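You operate a simulated robot arm through the tools that you are given. There is no shell and no other tool.

You run a simulated two-armed robot. Do the job below in one go: nothing can be reset, and whatever is moved stays where it is left.

JOB
Brush the crust off, wind the nut to the yellow mark, lock it.
Fine: the green wire brush clears the orange crust and goes back; the white pointer ends on the yellow mark; after that the yellow thumb screw is run down. Set down upright: green wire brush. What is to be rubbed or washed off counts as gone when no trace of it is left.

Only the result counts: the job must be done as asked and must still hold three seconds after the hand-in. Knocking over, shifting, dropping, spilling or breaking anything else fails it.

ROBOT AND FRAMES
Two 7-joint arms with fingered hands on one trunk that stands fixed in place. Base frame: the origin is at the foot of the trunk, x ahead of it, y to its left, z up. Readings come in mm, degrees, newtons and seconds.
The left shoulder is at [81, 241, 1442], the right one opposite. Each reaches about 1128 mm from its shoulder. Payload 4.9 kg a hand.
The TCP of each hand is the grasp point between the finger pads, 32 mm short of the fingertips. In the tool frame z runs along the fingers and y along their closing line. The gripper opens to 200 mm; its body begins 89 mm behind the TCP. The gripper is a hand of 4 fingers: y runs from the thumb to the fingers, the wrist lies at [0, 0, -267] in the tool frame, and closing takes about 1.5 s.
Orientation is told as [roll, pitch, yaw] about the base's x, y, z axes, in that order, counted from this pose: with the fingers straight down and closing along the base's y, the tool's x points along the base's -x, its y along +y and its z along -z.

CONTROLS
- The arms move only by the tool send_rows. It takes "left_motion", "right_motion" or both (then of equal length, played together; a hand with none holds still); each is a list of rows, each a list of 3 entries, a list of its own where there are three numbers: the shift along the base's x, y, z in mm, then the turn, a rotation vector about the base's x, y, z in degrees, then the closure in counts, from 0 (fully open) to 255 (shut). In form: [[[tx, ty, tz], [ax, ay, az], jaw], ...]. A call has 1 to 20 rows; each row shifts and turns the commanded pose from where the row before left it. Rows are played at 5 a second. More than 50 mm and 8.6 degrees between two rows, or a gripper value outside its range, and nothing of the call is played. A pose out of reach is approached as far as the arm can. The call stops where the force on the tool passes 90 N (or 10 N more than at its start, if that is more) or the arm is blocked; 0.2 s more then pass. The fingers move at their own pace (about 72 mm/s each) and stop on an object; they squeeze with about 26 N. The grip force told is the motor's: it shows also when the fingers shut on nothing. Time passes only in rows, and 0.2 s behind the last, so rows that do not move let the fingers close. It gives the time, the measured TCP pose, the force on the tool (base axes), the opening and the grip force at its end, in the units of the frame above (readings bear some noise), with the torque about the TCP (base axes, N m) and any sound that the robot's microphone picked up.
- Cameras (640 x 400 px; columns grow to the right, rows downward): "scene" is now at [113.7, 11.1, 1606]; the picture's right is [0.12, -0.99, -0.00], its down [-0.67, -0.08, -0.74] and it looks along [0.73, 0.09, -0.68] (base axes); focal length 339 px, centre (320, 200). "left" rides on the left gripper at [-69, -69, -116] in its tool frame; the picture's right is [0.71, -0.71, 0.00], its down [0.54, 0.54, -0.64] and it looks along [0.45, 0.45, 0.77] (tool axes); focal length 226 px, centre (320, 200). "right" rides on the right gripper at [69, -69, -116] in its tool frame; the picture's right is [0.71, 0.71, 0.00], its down [-0.54, 0.54, -0.64] and it looks along [-0.45, 0.45, 0.77] (tool axes); focal length 226 px, centre (320, 200). There is no depth. A picture from a camera that has moved, and an enlarged one, comes with that camera's place and axes in the base frame and with its lens.
- camera(camera): a new picture of that camera. The clock stands still meanwhile.
- raise_lower(by): slides the trunk up (or, below 0, down) by that many mm; the arms and the scene camera ride with it, the base frame stays. It gives what a move gives, with no picture.
- set_grasp(shape, hand): the hand has 4 fingers and takes this shape, open, in about a second: jaw (thumb against the fingers, like two jaws); tri (thumb and two fingers); tip (a fingertip pinch); poke (one finger out to press); point (the index stretched); flat (the hand flat); cup (the hand cupped); fist (a fist). The gripper value then closes the fingers along that shape, each until it touches; the sizes above hold for jaw. It gives what a move gives, with no picture.
- pan_tilt(pan, tilt): turns the head with the scene camera to pan (to the left, within 86 degrees either way) and tilt (down, from -29 to 69), counted from straight ahead of the robot. It gives what a move gives.
- zoom(camera, box): a new picture of the part [left, top, right, bottom] of that camera's present view, enlarged. The clock stands still meanwhile.
- hand_in(): hands the job in; it is judged then, once.

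Nothing tells you positions but the pictures and the camera data. Unless the task says otherwise, let go and move clear before handing in.

The tools are called after ">>>" as name(argument=value, ...) on one line, values as JSON. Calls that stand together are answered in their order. send_rows: Moves the arms, as the interface text tells. Its arguments: {"type":"object","properties":{"left_motion":{"type":"array"},"right_motion":{"type":"array"}},"required":[]} The other tools are called the same way: raise_lower (by) moves the trunk up or down; set_grasp (shape, hand) gives the hand a shape; pan_tilt (pan, tilt) turns the head that bears the scene camera; camera (camera) takes a picture; zoom (camera, box) takes an enlarged picture of a part of a camera's view; hand_in () hands the job in.

At the start:

```text
t: 0.0
left_tool_pos: [698.7, 413.3, 1258.6]
left_orientation: [0.0, -0.1, 0.0]
left_wrist_force: [0.4, -0.5, 0.3]
left_wrist_torque: [0.04, -0.02, -0.03]
left_gripper_width: 199.9
left_gripper_force: 0.1
left_shape: jaw
right_tool_pos: [755.7, -273.2, 1174.2]
right_orientation: [0.0, 0.0, 0.0]
right_wrist_force: [0.5, 0.5, -1.5]
right_wrist_torque: [0.0, 0.01, -0.03]
right_gripper_width: 199.9
right_gripper_force: 0.1
right_shape: jaw
trunk travel left (down, up): [-350.0, 490.0]
head pan, tilt (commanded): [7.1, 42.5]
```

scene: 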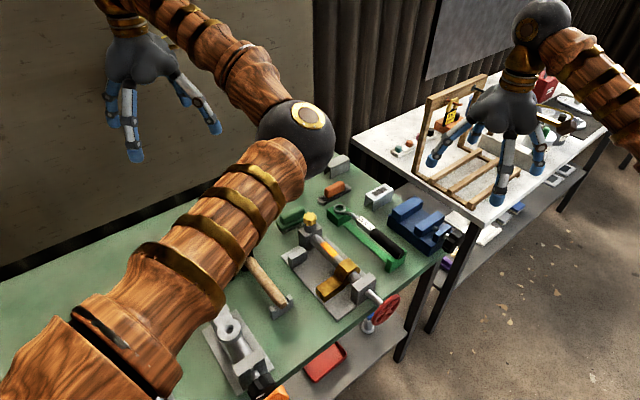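
right: 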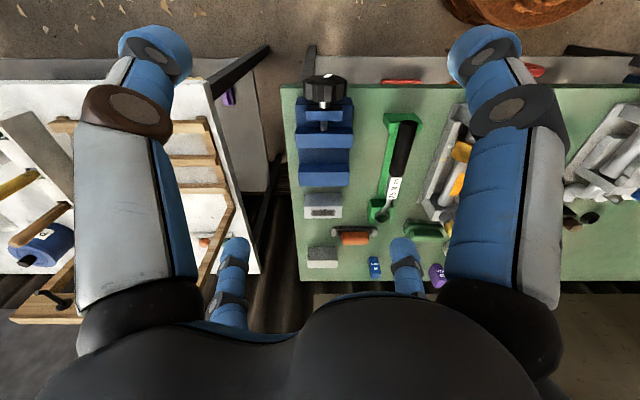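
left: 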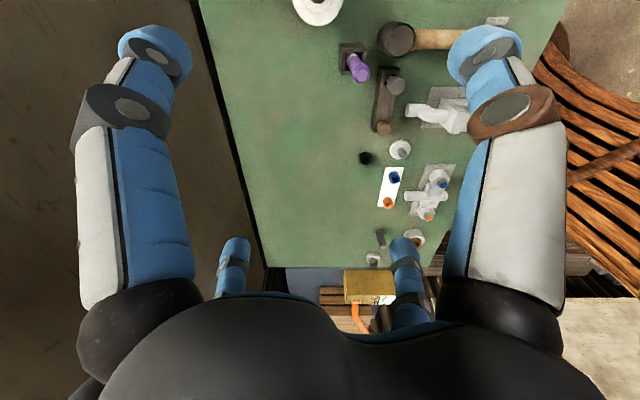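

I see a green workbench with a screw device (red handwheel, yellow block, orange crust) in front of the robot and a green brush behind it; the left arm blocks part of the view. I'll zoom in on the device first.

>>> zoom(camera="scene", box=[240, 150, 460, 340])

>>> zoom(camera="right", box=[280, 60, 640, 290])

>>> zoom(camera="scene", box=[160, 200, 420, 400])

```text
2.11 times, centred on (350, 245) of scene
camera zoom: at [113.7, 11.1, 1606.0], right [0.12, -0.99, 0.0], down [-0.67, -0.08, -0.74], along [0.73, 0.09, -0.68], focal length 713 px, centre (257, 105)
```

zoom: 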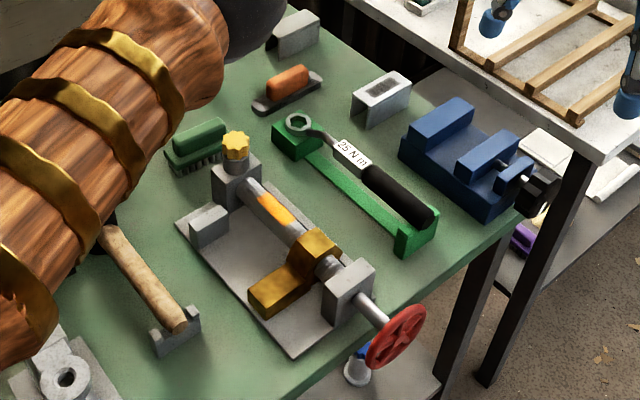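

```text
1.74 times, centred on (460, 175) of right
camera zoom: at [686.7, -341.5, 1290.4], right [-0.71, 0.71, 0.0], down [0.54, 0.54, 0.64], along [0.45, 0.45, -0.77], focal length 393 px, centre (76, 244)
```

zoom: 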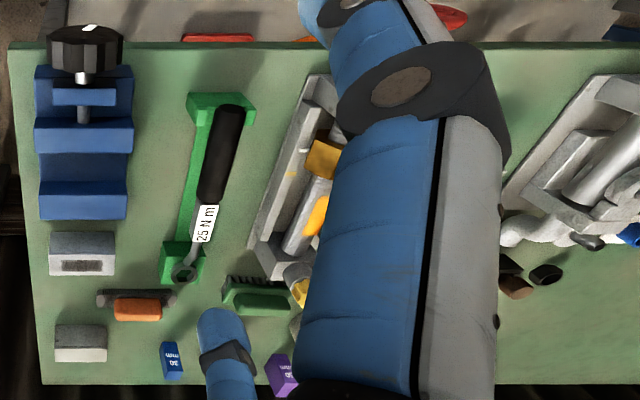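

```text
2.00 times, centred on (290, 300) of scene
camera zoom: at [113.7, 11.1, 1606.0], right [0.12, -0.99, 0.0], down [-0.67, -0.08, -0.74], along [0.73, 0.09, -0.68], focal length 677 px, centre (380, 0)
```

zoom: 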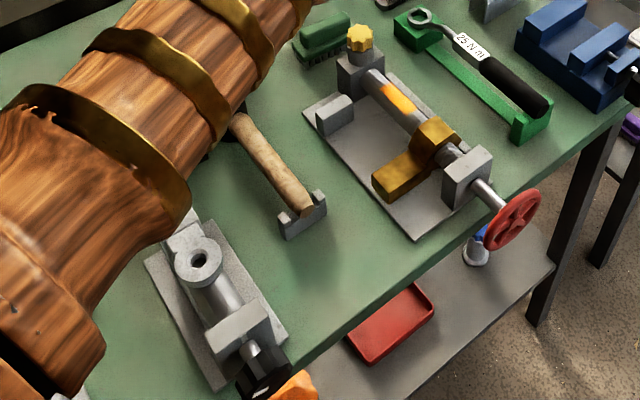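

The bench is turned about 40° to my base, with its top near z≈890; the screw device sits around (600, 30) and the brush around (770, 170). The left arm blocks the view, so I'll draw it back and up a bit, then look again.

>>> send_rows(left_motion=[[[-30, 20, 20], [0, 0, 0], 0], [[-40, 25, 20], [0, 0, 0], 0], [[-40, 25, 20], [0, 0, 0], 0], [[-40, 25, 20], [0, 0, 0], 0], [[-40, 20, 10], [0, 0, 0], 0], [[-30, 10, 0], [0, 0, 0], 0]])

>>> camera(camera="scene")

```text
refused: row 2 steps farther than a row can; nothing moved
```

```text
taken
camera scene: at [113.7, 11.1, 1606.0], right [0.12, -0.99, 0.0], down [-0.67, -0.08, -0.74], along [0.73, 0.09, -0.68], focal length 339 px, centre (320, 200)
```

scene: 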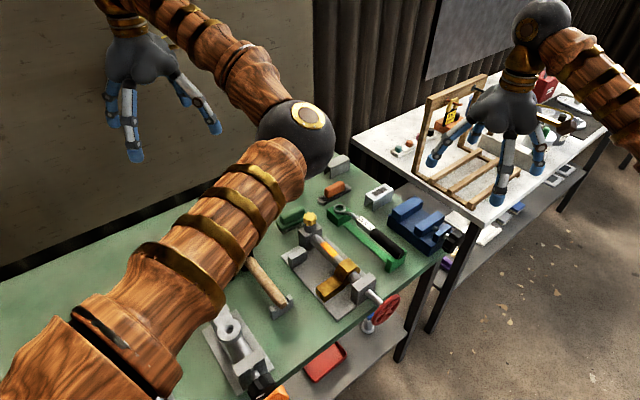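

The scene is unchanged because one row was slightly too long. I'll send the same left-arm retreat with shorter rows.

>>> send_rows(left_motion=[[[-30, 20, 20], [0, 0, 0], 0], [[-35, 22, 18], [0, 0, 0], 0], [[-35, 22, 18], [0, 0, 0], 0], [[-35, 22, 18], [0, 0, 0], 0], [[-35, 20, 10], [0, 0, 0], 0], [[-35, 10, 0], [0, 0, 0], 0], [[-35, 0, 0], [0, 0, 0], 0]])

>>> camera(camera="scene")

```text
t: 1.6
left_tool_pos: [458.0, 530.0, 1342.2]
left_orientation: [0.0, 0.0, -0.1]
left_wrist_force: [-0.6, 0.1, -0.2]
left_wrist_torque: [0.0, -0.02, -0.02]
left_gripper_width: 199.9
left_gripper_force: 0.0
left_shape: jaw
right_tool_pos: [753.5, -273.8, 1173.8]
right_orientation: [-0.1, -0.1, 0.0]
right_wrist_force: [0.4, 0.1, -0.4]
right_wrist_torque: [-0.02, -0.02, 0.01]
right_gripper_width: 200.2
right_gripper_force: 0.1
right_shape: jaw
trunk travel left (down, up): [-350.0, 490.0]
head pan, tilt (commanded): [7.1, 42.5]
```

```text
taken
camera scene: at [112.4, 11.1, 1606.1], right [0.12, -0.99, 0.0], down [-0.67, -0.08, -0.74], along [0.73, 0.09, -0.67], focal length 339 px, centre (320, 200)
```

scene: 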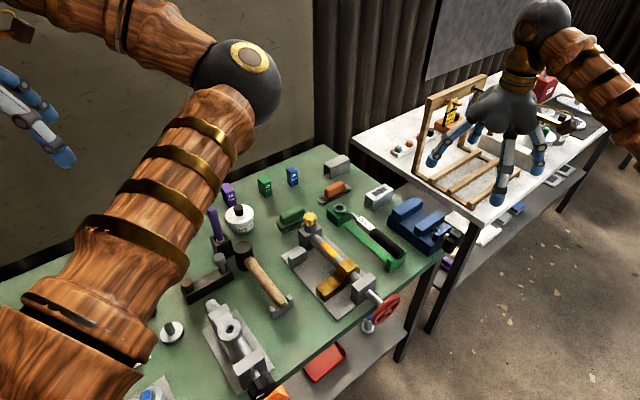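

The view is better now. I'll draw the left arm back somewhat further and then zoom in on the device and brush.

>>> send_rows(left_motion=[[[-35, 10, 0], [0, 0, 0], 0], [[-35, 10, 0], [0, 0, 0], 0], [[-35, 10, 0], [0, 0, 0], 0], [[-35, 10, 0], [0, 0, 0], 0], [[-35, 10, 0], [0, 0, 0], 0]])

>>> camera(camera="scene")

>>> zoom(camera="scene", box=[260, 190, 420, 340])

>>> zoom(camera="scene", box=[270, 190, 350, 240])

>>> zoom(camera="scene", box=[300, 240, 400, 330])

```text
t: 2.8
left_tool_pos: [283.3, 581.7, 1343.3]
left_orientation: [0.0, -0.1, -0.1]
left_wrist_force: [-0.3, 0.8, -0.5]
left_wrist_torque: [-0.04, -0.02, 0.0]
left_gripper_width: 199.7
left_gripper_force: 0.0
left_shape: jaw
right_tool_pos: [754.6, -271.5, 1175.4]
right_orientation: [0.0, -0.1, 0.0]
right_wrist_force: [0.1, 0.3, 0.3]
right_wrist_torque: [0.01, -0.02, -0.01]
right_gripper_width: 199.9
right_gripper_force: 0.1
right_shape: jaw
trunk travel left (down, up): [-350.0, 490.0]
head pan, tilt (commanded): [7.1, 42.5]
```

```text
taken
camera scene: at [111.9, 12.6, 1606.1], right [0.12, -0.99, 0.0], down [-0.67, -0.08, -0.74], along [0.73, 0.09, -0.67], focal length 339 px, centre (320, 200)
```

scene: 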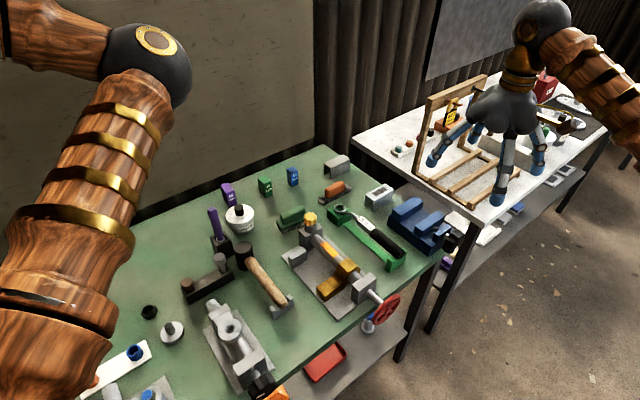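

```text
2.67 times, centred on (340, 265) of scene
camera zoom: at [111.9, 12.6, 1606.1], right [0.12, -0.99, 0.0], down [-0.67, -0.08, -0.74], along [0.73, 0.09, -0.67], focal length 903 px, centre (267, 27)
```

zoom: 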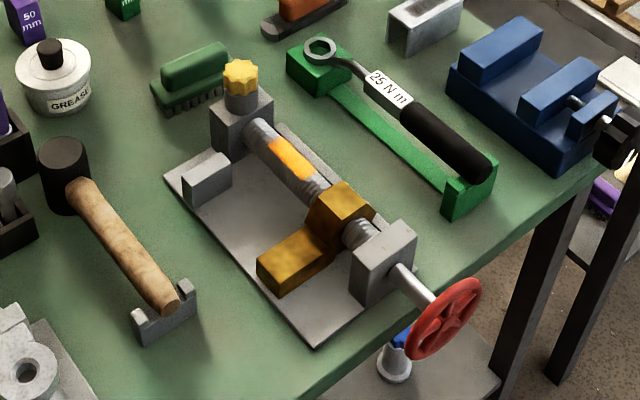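

```text
8.00 times, centred on (310, 215) of scene
camera zoom: at [111.9, 12.6, 1606.1], right [0.12, -0.99, 0.0], down [-0.67, -0.08, -0.74], along [0.73, 0.09, -0.67], focal length 2708 px, centre (400, 80)
```

zoom: 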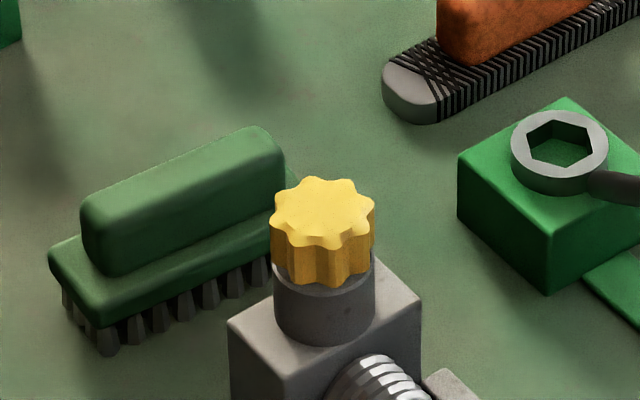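

```text
4.44 times, centred on (350, 285) of scene
camera zoom: at [111.9, 12.6, 1606.1], right [0.12, -0.99, 0.0], down [-0.67, -0.08, -0.74], along [0.73, 0.09, -0.67], focal length 1505 px, centre (187, -178)
```

zoom: 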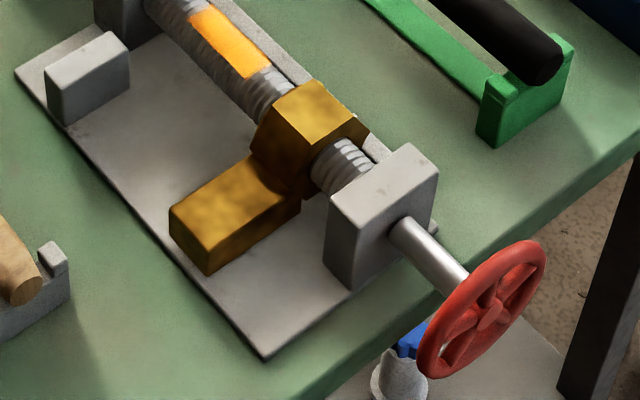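

The nut is clear now, but the pointer and yellow mark seem to be on the rail behind it, on the right. I'll bring the right hand camera over the device to see that side.

>>> send_rows(right_motion=[[[-25, 32, 0], [0, 0, 0], 0], [[-25, 32, 0], [0, 0, 0], 0], [[-25, 32, 0], [0, 0, 0], 0], [[-25, 32, 0], [0, 0, 0], 0], [[-25, 32, 0], [0, 0, 0], 0], [[-25, 32, 0], [0, 0, 0], 0], [[-25, 32, 0], [0, 0, 0], 0]])

>>> camera(camera="right")

>>> camera(camera="scene")

```text
t: 4.4
left_tool_pos: [284.5, 582.2, 1342.0]
left_orientation: [-0.1, 0.0, 0.0]
left_wrist_force: [-0.2, 0.5, 0.1]
left_wrist_torque: [-0.03, -0.01, 0.02]
left_gripper_width: 199.8
left_gripper_force: 0.0
left_shape: jaw
right_tool_pos: [580.3, -46.2, 1174.0]
right_orientation: [-0.2, 0.0, 0.0]
right_wrist_force: [-0.2, -0.4, -0.1]
right_wrist_torque: [-0.01, -0.01, -0.01]
right_gripper_width: 199.8
right_gripper_force: 0.1
right_shape: jaw
trunk travel left (down, up): [-350.0, 490.0]
head pan, tilt (commanded): [7.1, 42.5]
```

```text
taken
camera right: at [511.0, -115.0, 1291.2], right [-0.71, 0.71, 0.0], down [0.54, 0.54, 0.64], along [0.45, 0.45, -0.77], focal length 226 px, centre (320, 200)
```

right: 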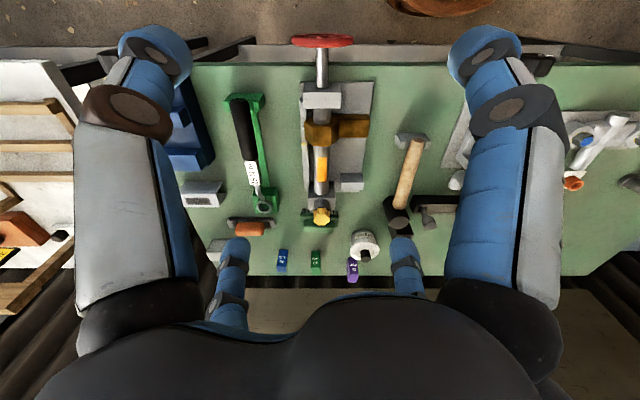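

```text
taken
camera scene: at [113.2, 13.2, 1606.0], right [0.12, -0.99, 0.0], down [-0.67, -0.08, -0.74], along [0.73, 0.09, -0.68], focal length 339 px, centre (320, 200)
```

scene: 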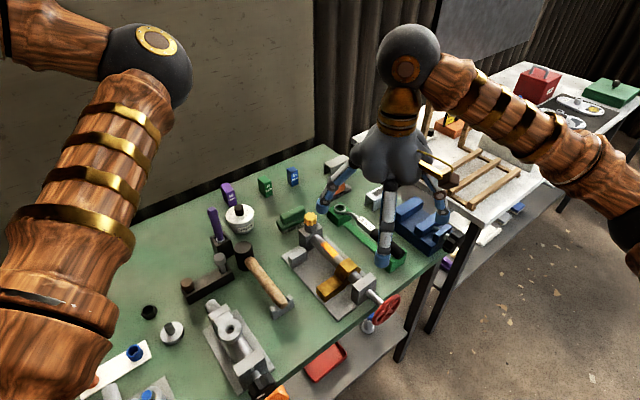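

>>> zoom(camera="right", box=[270, 30, 400, 130])

>>> zoom(camera="right", box=[270, 130, 400, 230])

>>> zoom(camera="right", box=[200, 60, 480, 280])

```text
4.00 times, centred on (335, 80) of right
camera zoom: at [511.0, -115.0, 1291.2], right [-0.71, 0.71, 0.0], down [0.54, 0.54, 0.64], along [0.45, 0.45, -0.77], focal length 904 px, centre (260, 680)
```

zoom: 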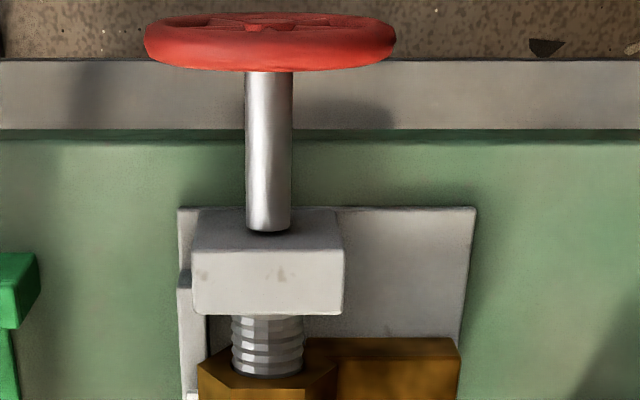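

```text
4.00 times, centred on (335, 180) of right
camera zoom: at [511.0, -115.0, 1291.2], right [-0.71, 0.71, 0.0], down [0.54, 0.54, 0.64], along [0.45, 0.45, -0.77], focal length 904 px, centre (260, 280)
```

zoom: 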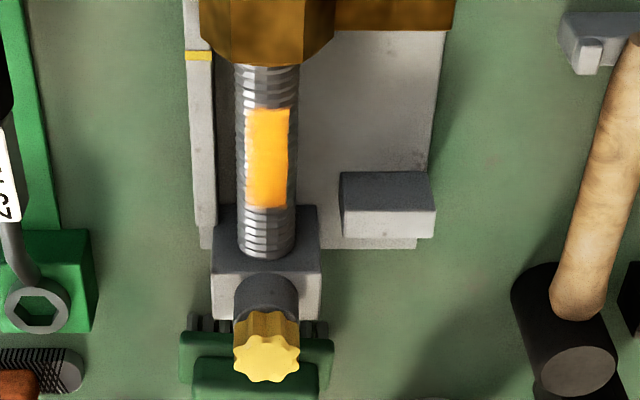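

```text
1.82 times, centred on (340, 170) of right
camera zoom: at [511.0, -115.0, 1291.2], right [-0.71, 0.71, 0.0], down [0.54, 0.54, 0.64], along [0.45, 0.45, -0.77], focal length 411 px, centre (284, 254)
```

zoom: 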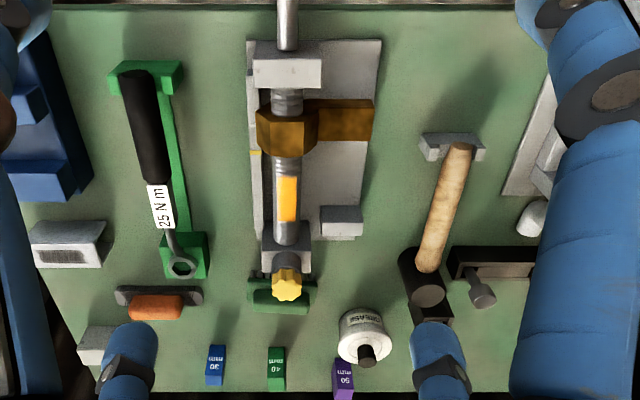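

The device axis runs nearly along base (0.7, 0.7), with the yellow mark on the rail just ahead of the nut, on the far side from the wheel. I'll zoom on the rail to find the white pointer.

>>> zoom(camera="right", box=[295, 100, 345, 160])

>>> zoom(camera="right", box=[295, 195, 345, 235])

>>> zoom(camera="scene", box=[350, 280, 410, 335])

>>> zoom(camera="scene", box=[300, 220, 380, 300])

```text
6.67 times, centred on (320, 130) of right
camera zoom: at [511.0, -115.0, 1291.2], right [-0.71, 0.71, 0.0], down [0.54, 0.54, 0.64], along [0.45, 0.45, -0.77], focal length 1507 px, centre (320, 667)
```

zoom: 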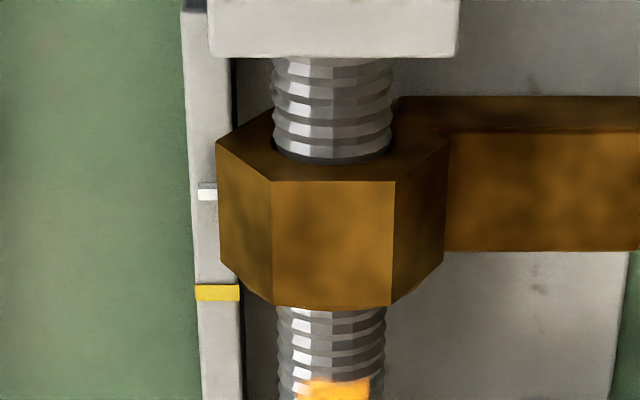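

```text
10.00 times, centred on (320, 215) of right
camera zoom: at [511.0, -115.0, 1291.2], right [-0.71, 0.71, 0.0], down [0.54, 0.54, 0.64], along [0.45, 0.45, -0.77], focal length 2261 px, centre (320, 50)
```

zoom: 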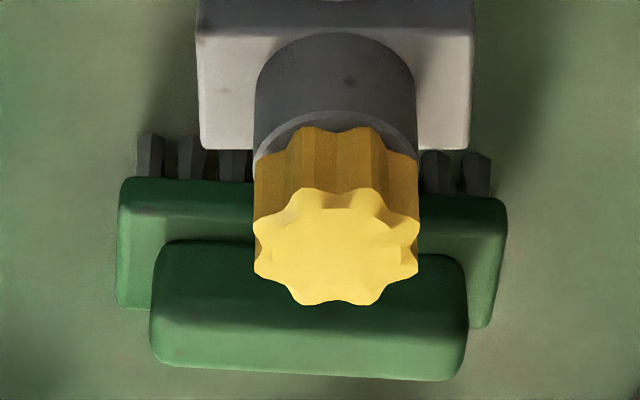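

```text
7.27 times, centred on (380, 308) of scene
camera zoom: at [113.2, 13.2, 1606.0], right [0.12, -0.99, 0.0], down [-0.67, -0.08, -0.74], along [0.73, 0.09, -0.68], focal length 2462 px, centre (-116, -582)
```

zoom: 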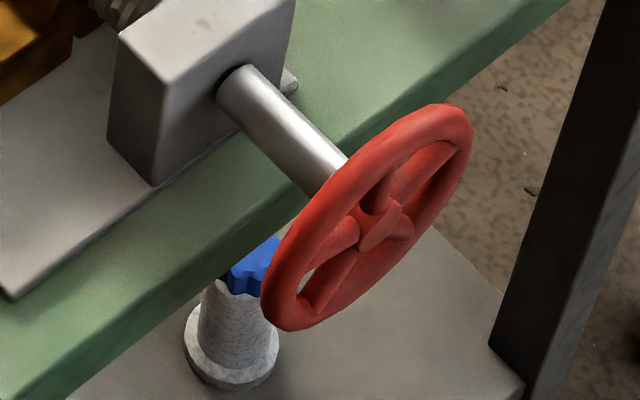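

```text
5.00 times, centred on (340, 260) of scene
camera zoom: at [113.2, 13.2, 1606.0], right [0.12, -0.99, 0.0], down [-0.67, -0.08, -0.74], along [0.73, 0.09, -0.68], focal length 1693 px, centre (220, -100)
```

zoom: 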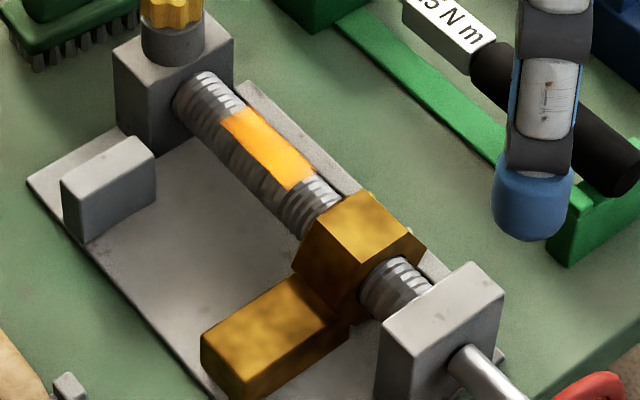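

I place the wheel hub near (529, -92, 898), the knob top near (738, 117, 966), the brush handle top near (810, 180, 892), and the base plate at z≈858; the pointer is about 30 mm short of the mark. Next I want to see how the hand's fingers are laid out and how they close.

>>> zoom(camera="scene", box=[300, 20, 500, 280])

>>> send_rows(right_motion=[[[0, 0, 10], [0, 0, 0], 150], [[0, 0, 0], [0, 0, 0], 150], [[0, 0, 0], [0, 0, 0], 150], [[0, 0, 0], [0, 0, 0], 150], [[0, 0, 0], [0, 0, 0], 150]])

>>> zoom(camera="scene", box=[300, 20, 500, 280])

>>> camera(camera="right")

```text
1.54 times, centred on (400, 150) of scene
camera zoom: at [113.2, 13.2, 1606.0], right [0.12, -0.99, 0.0], down [-0.67, -0.08, -0.74], along [0.73, 0.09, -0.68], focal length 521 px, centre (197, 277)
```

zoom: 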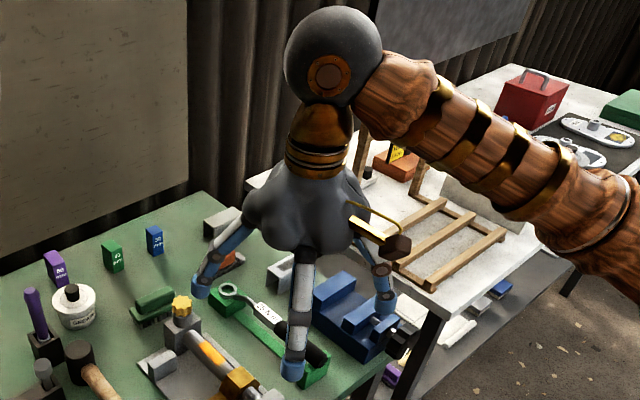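

```text
t: 5.6
left_tool_pos: [284.2, 578.7, 1343.9]
left_orientation: [0.0, 0.1, 0.1]
left_wrist_force: [0.1, 0.7, 0.1]
left_wrist_torque: [0.0, 0.01, -0.01]
left_gripper_width: 199.8
left_gripper_force: 0.0
left_shape: jaw
right_tool_pos: [580.1, -48.9, 1183.1]
right_orientation: [0.0, -0.1, 0.0]
right_wrist_force: [-0.5, 0.2, -0.4]
right_wrist_torque: [0.0, -0.01, -0.01]
right_gripper_width: 82.9
right_gripper_force: 0.0
right_shape: jaw
trunk travel left (down, up): [-350.0, 490.0]
head pan, tilt (commanded): [7.1, 42.5]
```

```text
1.54 times, centred on (400, 150) of scene
camera zoom: at [113.6, 11.5, 1606.0], right [0.12, -0.99, 0.0], down [-0.67, -0.08, -0.74], along [0.73, 0.09, -0.68], focal length 521 px, centre (197, 277)
```

zoom: 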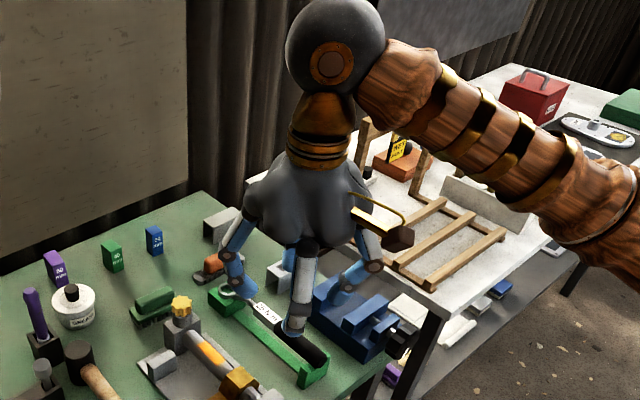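

```text
taken
camera right: at [511.8, -116.6, 1300.5], right [-0.71, 0.71, 0.0], down [0.54, 0.54, 0.64], along [0.45, 0.45, -0.77], focal length 226 px, centre (320, 200)
```

right: 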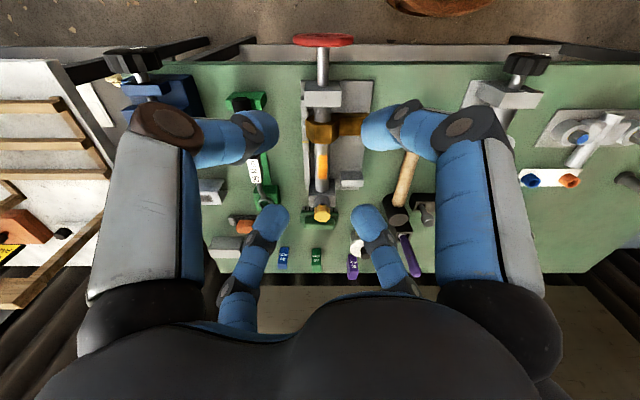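

Each hand closes four fingers in a cross, and the brush is out of comfortable reach for the right arm. The left arm will do the brushing: I'll pull the right hand back clear, then bring the left hand over the brush, turned 45° to line up with the bench.

>>> send_rows(right_motion=[[[-15, -40, 0], [0, 0, 0], 0], [[-15, -40, 0], [0, 0, 0], 0], [[-15, -40, 0], [0, 0, 0], 0], [[-15, -40, 0], [0, 0, 0], 0], [[-15, -40, 0], [0, 0, 0], 0], [[-15, -40, 0], [0, 0, 0], 0], [[-15, -40, 0], [0, 0, 0], 0], [[0, 0, 0], [0, 0, 0], 0], [[0, 0, 0], [0, 0, 0], 0], [[0, 0, 0], [0, 0, 0], 0]], left_motion=[[[42, -18, -8], [0, 0, 0], 0], [[42, -18, -8], [0, 0, 0], 0], [[42, -18, -8], [0, 0, 0], 0], [[42, -18, -8], [0, 0, 0], 0], [[42, -18, -8], [0, 0, 0], 0], [[42, -18, -8], [0, 0, 0], 0], [[42, -18, -8], [0, 0, 0], 0], [[42, -18, -8], [0, 0, 0], 0], [[42, -18, -8], [0, 0, 0], 0], [[42, -18, -8], [0, 0, 0], 0]])

>>> send_rows(left_motion=[[[10, -22, -10], [0, 0, -7.5], 130], [[10, -22, -10], [0, 0, -7.5], 130], [[10, -22, -10], [0, 0, -7.5], 130], [[10, -22, -10], [0, 0, -7.5], 130], [[10, -22, -10], [0, 0, -7.5], 130], [[10, -22, -10], [0, 0, -7.5], 130], [[5, -22, -10], [0, 0, 0], 130], [[0, -22, -10], [0, 0, 0], 130], [[0, 0, 0], [0, 0, 0], 130]])

>>> camera(camera="scene")

>>> camera(camera="left")

```text
t: 7.8
left_tool_pos: [705.5, 398.1, 1261.0]
left_orientation: [-0.1, 0.1, 0.0]
left_wrist_force: [-0.2, 0.5, 0.3]
left_wrist_torque: [0.03, 0.0, -0.03]
left_gripper_width: 200.0
left_gripper_force: 0.2
left_shape: jaw
right_tool_pos: [475.1, -331.2, 1184.6]
right_orientation: [0.1, 0.0, 0.1]
right_wrist_force: [-0.3, -0.2, 0.7]
right_wrist_torque: [-0.01, -0.01, -0.04]
right_gripper_width: 199.9
right_gripper_force: 0.0
right_shape: jaw
trunk travel left (down, up): [-350.0, 490.0]
head pan, tilt (commanded): [7.1, 42.5]
```

```text
t: 9.8
left_tool_pos: [769.0, 223.2, 1182.0]
left_orientation: [0.0, 0.0, -45.1]
left_wrist_force: [0.1, -0.1, -0.3]
left_wrist_torque: [0.0, 0.01, -0.04]
left_gripper_width: 98.1
left_gripper_force: 0.1
left_shape: jaw
right_tool_pos: [475.6, -329.0, 1185.6]
right_orientation: [0.0, 0.0, 0.0]
right_wrist_force: [-0.5, 0.8, 0.0]
right_wrist_torque: [-0.01, 0.01, -0.01]
right_gripper_width: 200.1
right_gripper_force: 0.1
right_shape: jaw
trunk travel left (down, up): [-350.0, 490.0]
head pan, tilt (commanded): [7.1, 42.5]
```

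```text
taken
camera scene: at [113.6, 11.7, 1606.0], right [0.12, -0.99, 0.0], down [-0.67, -0.08, -0.74], along [0.73, 0.09, -0.68], focal length 339 px, centre (320, 200)
```

scene: 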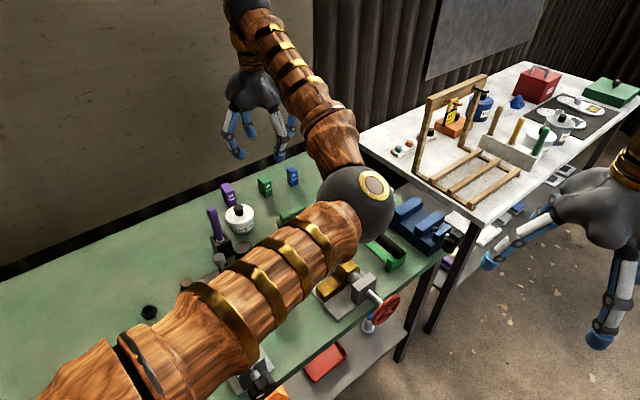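

```text
taken
camera left: at [770.6, 125.0, 1298.7], right [-1.0, 0.0, 0.0], down [0.0, 0.77, 0.64], along [0.0, 0.64, -0.77], focal length 226 px, centre (320, 200)
```

left: 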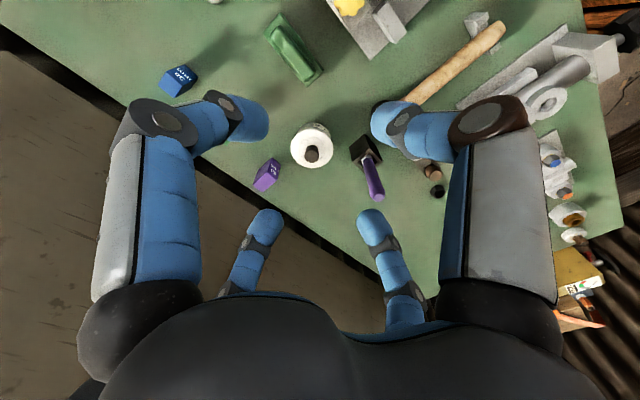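

The left hand is now above the bench near the brush, and its own camera sees the brush, knob and block. I'll zoom in on those to measure.

>>> zoom(camera="left", box=[220, 0, 420, 125])

>>> zoom(camera="left", box=[250, 0, 350, 100])

```text
3.20 times, centred on (320, 62) of left
camera zoom: at [770.6, 125.0, 1298.7], right [-1.0, 0.0, 0.0], down [0.0, 0.77, 0.64], along [0.0, 0.64, -0.77], focal length 723 px, centre (320, 640)
```

zoom: 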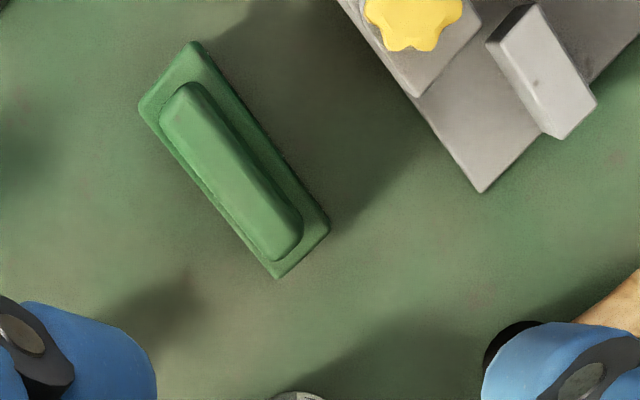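

```text
4.00 times, centred on (300, 50) of left
camera zoom: at [770.6, 125.0, 1298.7], right [-1.0, 0.0, 0.0], down [0.0, 0.77, 0.64], along [0.0, 0.64, -0.77], focal length 904 px, centre (400, 800)
```

zoom: 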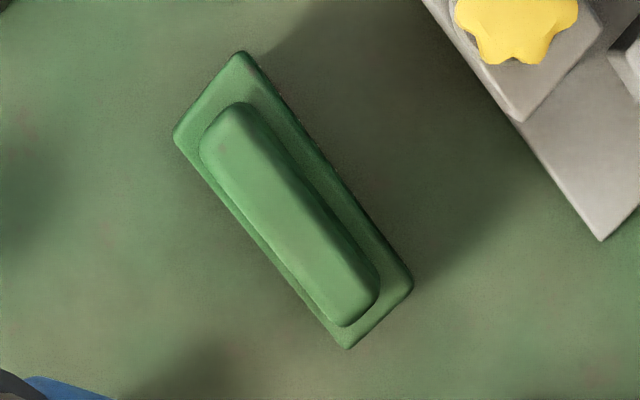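

The brush is about 97×37 mm, with its handle about 80×25 mm, centred near (812, 177) and its long axis at about 131°. The block and knob stand close in front, so I'll use a hand yaw near -3°: the four fingers then straddle the handle diagonally and clear the block. First I'll hover there and look.

>>> send_rows(left_motion=[[[6, -6, -22], [0, 0, 7], 128], [[6, -6, -22], [0, 0, 7], 128], [[6, -6, -22], [0, 0, 7], 128], [[6, -6, -22], [0, 0, 7], 128], [[6, -6, -22], [0, 0, 7], 128], [[6, -6, -22], [0, 0, 7], 128], [[6, -6, -22], [0, 0, 0], 128], [[1, -4, -15], [0, 0, 0], 128], [[0, 0, 0], [0, 0, 0], 128]], right_motion=[[[40, 10, -12], [0, 0, 5], 0], [[40, 10, -12], [0, 0, 5], 0], [[40, 10, -12], [0, 0, 5], 0], [[40, 10, -12], [0, 0, 5], 0], [[40, 10, -12], [0, 0, 5], 0], [[40, 10, -12], [0, 0, 5], 0], [[40, 10, -12], [0, 0, 5], 0], [[40, 10, -12], [0, 0, 5], 0], [[20, 0, 0], [0, 0, 5], 0]])

>>> camera(camera="scene")

>>> camera(camera="left")

>>> camera(camera="right")

```text
t: 11.8
left_tool_pos: [813.0, 176.2, 1013.8]
left_orientation: [-0.1, 0.0, -3.0]
left_wrist_force: [0.1, 0.2, -0.5]
left_wrist_torque: [0.01, 0.0, -0.01]
left_gripper_width: 99.0
left_gripper_force: 0.0
left_shape: jaw
right_tool_pos: [816.1, -249.3, 1086.8]
right_orientation: [0.0, -0.1, 44.9]
right_wrist_force: [-0.4, 0.2, 0.5]
right_wrist_torque: [0.0, 0.0, 0.0]
right_gripper_width: 200.1
right_gripper_force: 0.1
right_shape: jaw
trunk travel left (down, up): [-350.0, 490.0]
head pan, tilt (commanded): [7.1, 42.5]
```

```text
taken
camera scene: at [113.5, 11.0, 1606.0], right [0.12, -0.99, 0.0], down [-0.67, -0.08, -0.74], along [0.73, 0.09, -0.68], focal length 339 px, centre (320, 200)
```

scene: 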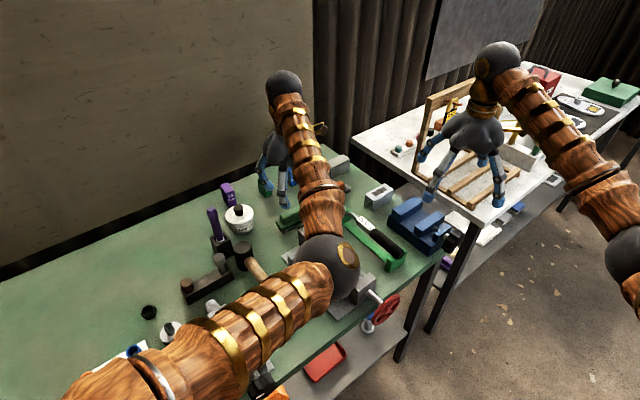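

```text
taken
camera left: at [878.6, 103.0, 1130.3], right [-0.74, -0.67, 0.0], down [-0.51, 0.57, 0.64], along [-0.43, 0.48, -0.77], focal length 226 px, centre (320, 200)
```

left: 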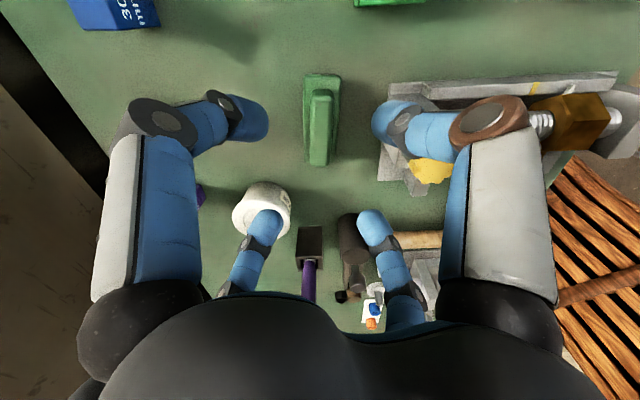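

```text
taken
camera right: at [815.4, -346.1, 1204.1], right [-1.0, 0.0, 0.0], down [0.0, 0.77, 0.64], along [0.0, 0.64, -0.77], focal length 226 px, centre (320, 200)
```

right: 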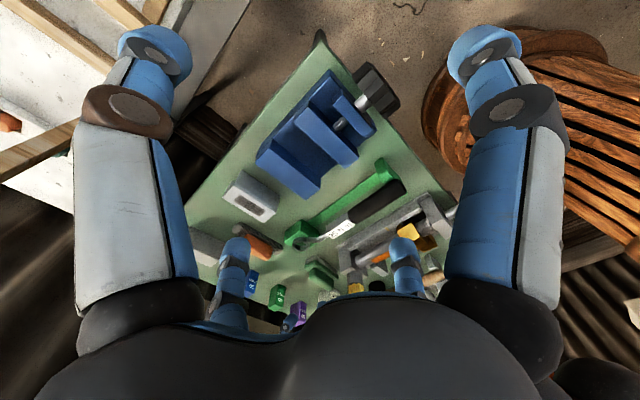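

The brush lies centred under the left hand in its own camera, with the knob and block off to one side. I'll zoom on this in the scene, left and right views to check heights before going down.

>>> zoom(camera="left", box=[240, 50, 400, 190])

>>> zoom(camera="scene", box=[240, 130, 340, 240])

>>> zoom(camera="right", box=[260, 220, 400, 310])

```text
2.86 times, centred on (320, 120) of left
camera zoom: at [878.6, 103.0, 1130.3], right [-0.74, -0.67, 0.0], down [-0.51, 0.57, 0.64], along [-0.43, 0.48, -0.77], focal length 646 px, centre (320, 429)
```

zoom: 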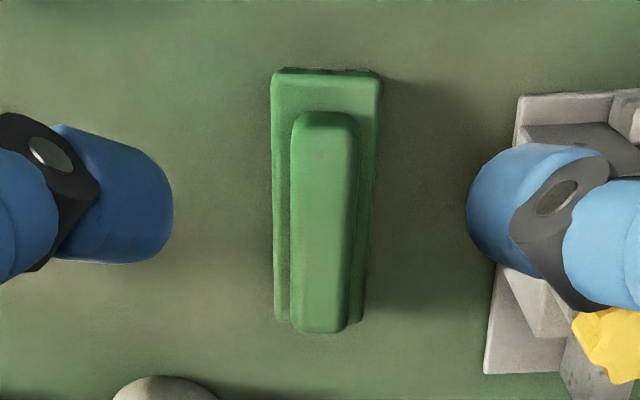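

```text
3.64 times, centred on (290, 185) of scene
camera zoom: at [113.5, 11.0, 1606.0], right [0.12, -0.99, 0.0], down [-0.67, -0.08, -0.74], along [0.73, 0.09, -0.68], focal length 1231 px, centre (429, 254)
```

zoom: 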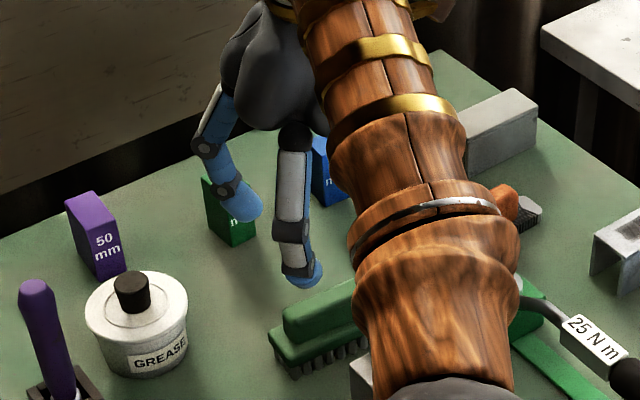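

```text
4.44 times, centred on (330, 265) of right
camera zoom: at [815.4, -346.1, 1204.1], right [-1.0, 0.0, 0.0], down [0.0, 0.77, 0.64], along [0.0, 0.64, -0.77], focal length 1005 px, centre (276, -89)
```

zoom: 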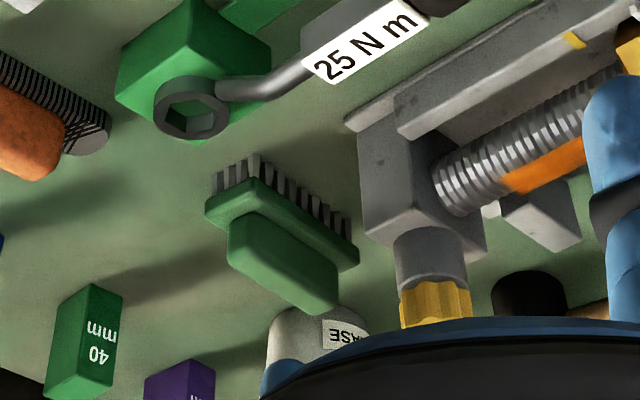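

I now put the flange top near z≈877, the handle top near 908, and the handle centre at (812, 175). I'll correct the yaw by -1.3° and come down to TCP z≈945, then check.

>>> send_rows(left_motion=[[[0, 0, -20], [0, 0, -1.3], 128], [[-1, -1, -25], [0, 0, 0], 128], [[0, 0, -24], [0, 0, 0], 128], [[0, 0, 0], [0, 0, 0], 128]])

>>> camera(camera="left")

>>> zoom(camera="scene", box=[240, 150, 320, 240])

>>> camera(camera="right")

```text
t: 12.8
left_tool_pos: [812.2, 176.0, 944.4]
left_orientation: [0.0, 0.0, -4.3]
left_wrist_force: [0.1, -0.4, 0.0]
left_wrist_torque: [-0.01, 0.0, 0.01]
left_gripper_width: 99.3
left_gripper_force: 0.1
left_shape: jaw
right_tool_pos: [815.9, -248.8, 1088.0]
right_orientation: [-0.1, -0.1, 45.0]
right_wrist_force: [0.1, -0.6, 0.0]
right_wrist_torque: [0.02, 0.0, 0.02]
right_gripper_width: 199.7
right_gripper_force: 0.0
right_shape: jaw
trunk travel left (down, up): [-350.0, 490.0]
head pan, tilt (commanded): [7.1, 42.5]
```

```text
taken
camera left: at [876.0, 100.9, 1060.8], right [-0.76, -0.65, 0.0], down [-0.5, 0.58, 0.64], along [-0.42, 0.49, -0.77], focal length 226 px, centre (320, 200)
```

left: 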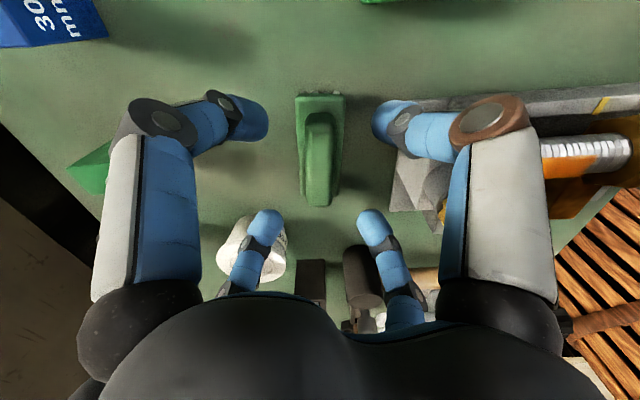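

```text
4.44 times, centred on (280, 195) of scene
camera zoom: at [113.6, 11.0, 1606.0], right [0.12, -0.99, 0.0], down [-0.67, -0.08, -0.74], along [0.73, 0.09, -0.68], focal length 1505 px, centre (498, 222)
```

zoom: 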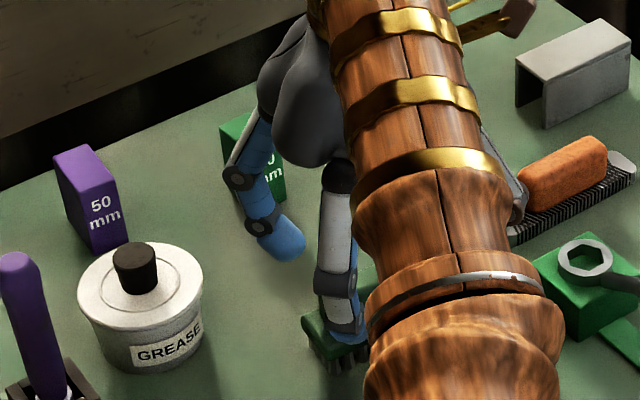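

```text
taken
camera right: at [815.1, -345.9, 1204.1], right [-1.0, 0.0, 0.0], down [0.0, 0.77, 0.64], along [0.0, 0.64, -0.77], focal length 226 px, centre (320, 200)
```

right: 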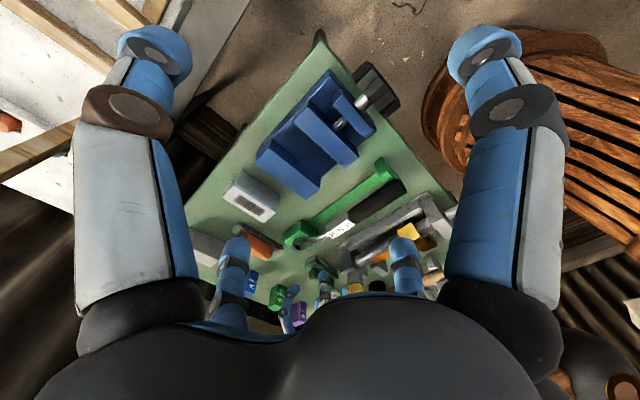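

>>> zoom(camera="left", box=[230, 80, 410, 240])

>>> zoom(camera="right", box=[280, 240, 380, 310])

```text
2.50 times, centred on (320, 160) of left
camera zoom: at [876.0, 100.9, 1060.8], right [-0.76, -0.65, 0.0], down [-0.5, 0.58, 0.64], along [-0.42, 0.49, -0.77], focal length 565 px, centre (320, 300)
```

zoom: 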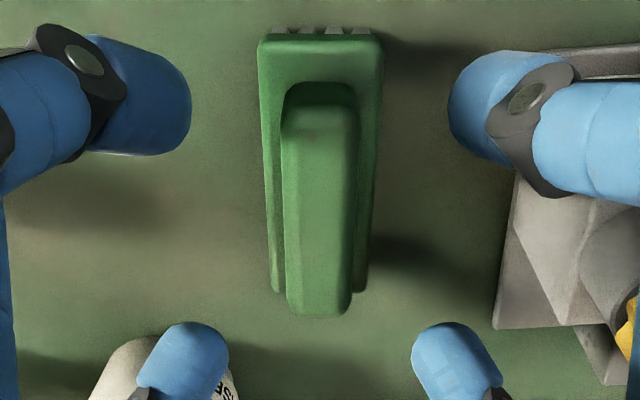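

```text
5.71 times, centred on (330, 275) of right
camera zoom: at [815.1, -345.9, 1204.1], right [-1.0, 0.0, 0.0], down [0.0, 0.77, 0.64], along [0.0, 0.64, -0.77], focal length 1292 px, centre (263, -229)
```

zoom: 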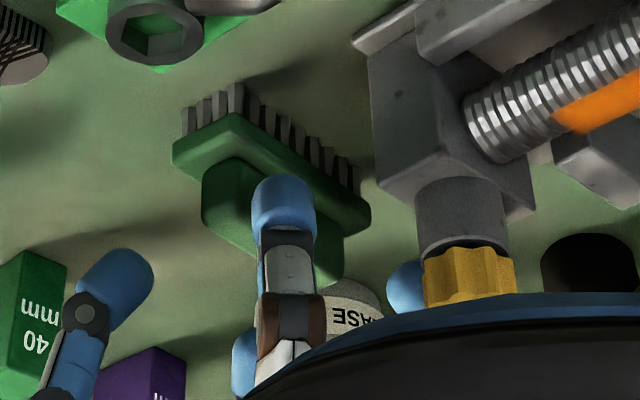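

The fingertips sit about 36 mm below the TCP, now around z≈908, and they straddle the handle well. I'll go down to TCP z≈915 so the tips end just above the flange, then check force and view.

>>> send_rows(left_motion=[[[0, 0, -15], [0, 0, 0], 128], [[0, 0, -14], [0, 0, 0], 128], [[0, 0, 0], [0, 0, 0], 128]])

>>> zoom(camera="left", box=[230, 80, 410, 260])

>>> zoom(camera="right", box=[280, 240, 380, 310])

```text
t: 13.6
left_tool_pos: [811.8, 175.6, 915.0]
left_orientation: [0.1, -0.1, -4.2]
left_wrist_force: [0.2, -0.1, 0.2]
left_wrist_torque: [0.01, -0.04, 0.07]
left_gripper_width: 99.0
left_gripper_force: 0.0
left_shape: jaw
right_tool_pos: [814.8, -249.5, 1087.2]
right_orientation: [0.0, 0.0, 45.0]
right_wrist_force: [0.4, -0.5, 0.5]
right_wrist_torque: [0.0, -0.02, 0.03]
right_gripper_width: 199.8
right_gripper_force: 0.0
right_shape: jaw
trunk travel left (down, up): [-350.0, 490.0]
head pan, tilt (commanded): [7.1, 42.5]
```

```text
2.22 times, centred on (320, 170) of left
camera zoom: at [876.1, 100.3, 1031.9], right [-0.76, -0.65, 0.0], down [-0.5, 0.58, 0.64], along [-0.42, 0.49, -0.77], focal length 502 px, centre (320, 267)
```

zoom: 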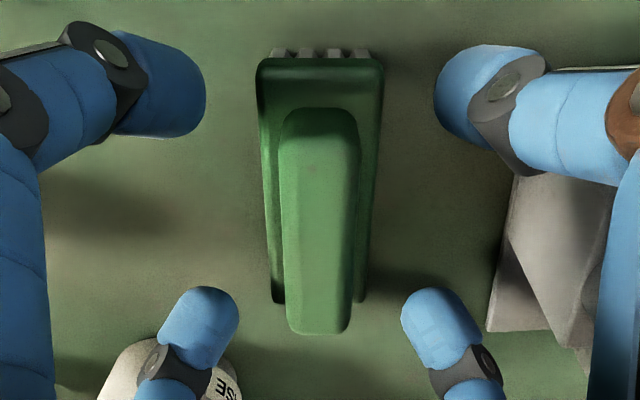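

```text
5.71 times, centred on (330, 275) of right
camera zoom: at [815.0, -346.1, 1204.2], right [-1.0, 0.0, 0.0], down [0.0, 0.77, 0.64], along [0.0, 0.64, -0.77], focal length 1292 px, centre (263, -229)
```

zoom: 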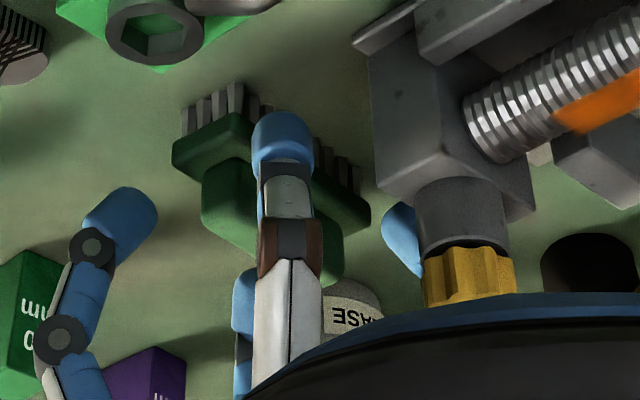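

The handle sits centred between all four fingertips and there is no contact force. I'll close the left hand on it now.

>>> send_rows(left_motion=[[[0, 0, 0], [0, 0, 0], 160], [[0, 0, 0], [0, 0, 0], 190], [[0, 0, 0], [0, 0, 0], 220], [[0, 0, 0], [0, 0, 0], 255], [[0, 0, 0], [0, 0, 0], 255], [[0, 0, 0], [0, 0, 0], 255], [[0, 0, 0], [0, 0, 0], 255], [[0, 0, 0], [0, 0, 0], 255]])

>>> zoom(camera="left", box=[230, 80, 410, 260])

>>> zoom(camera="right", box=[280, 240, 380, 310])

```text
t: 15.4
left_tool_pos: [811.9, 174.8, 915.7]
left_orientation: [-0.1, 0.1, -4.3]
left_wrist_force: [0.5, 0.1, -0.5]
left_wrist_torque: [-0.01, -0.03, -0.01]
left_gripper_width: 32.8
left_gripper_force: 25.8
left_shape: jaw
right_tool_pos: [814.4, -248.6, 1086.3]
right_orientation: [0.0, -0.1, 45.0]
right_wrist_force: [-0.2, 0.4, 0.4]
right_wrist_torque: [0.0, -0.01, -0.01]
right_gripper_width: 200.0
right_gripper_force: 0.1
right_shape: jaw
trunk travel left (down, up): [-350.0, 490.0]
head pan, tilt (commanded): [7.1, 42.5]
```

```text
2.22 times, centred on (320, 170) of left
camera zoom: at [876.3, 100.6, 1031.6], right [-0.76, -0.65, 0.0], down [-0.5, 0.58, 0.64], along [-0.42, 0.49, -0.77], focal length 502 px, centre (320, 267)
```

zoom: 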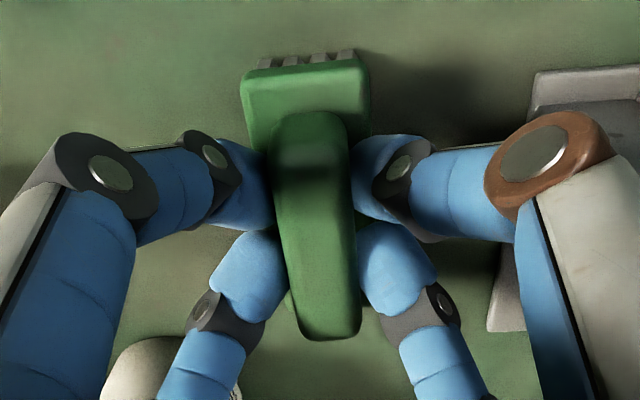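

```text
5.71 times, centred on (330, 275) of right
camera zoom: at [815.3, -345.9, 1204.0], right [-1.0, 0.0, 0.0], down [0.0, 0.77, 0.64], along [0.0, 0.64, -0.77], focal length 1292 px, centre (263, -229)
```

zoom: 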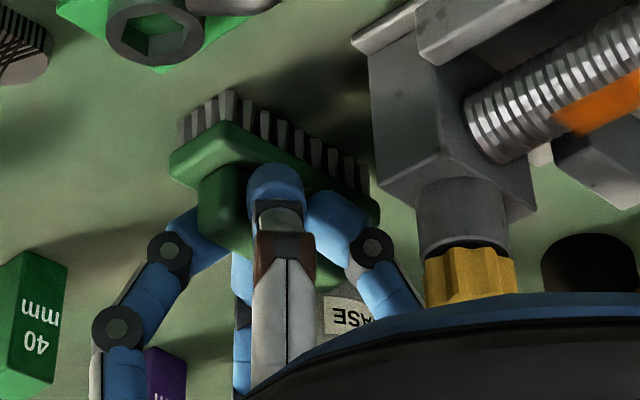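

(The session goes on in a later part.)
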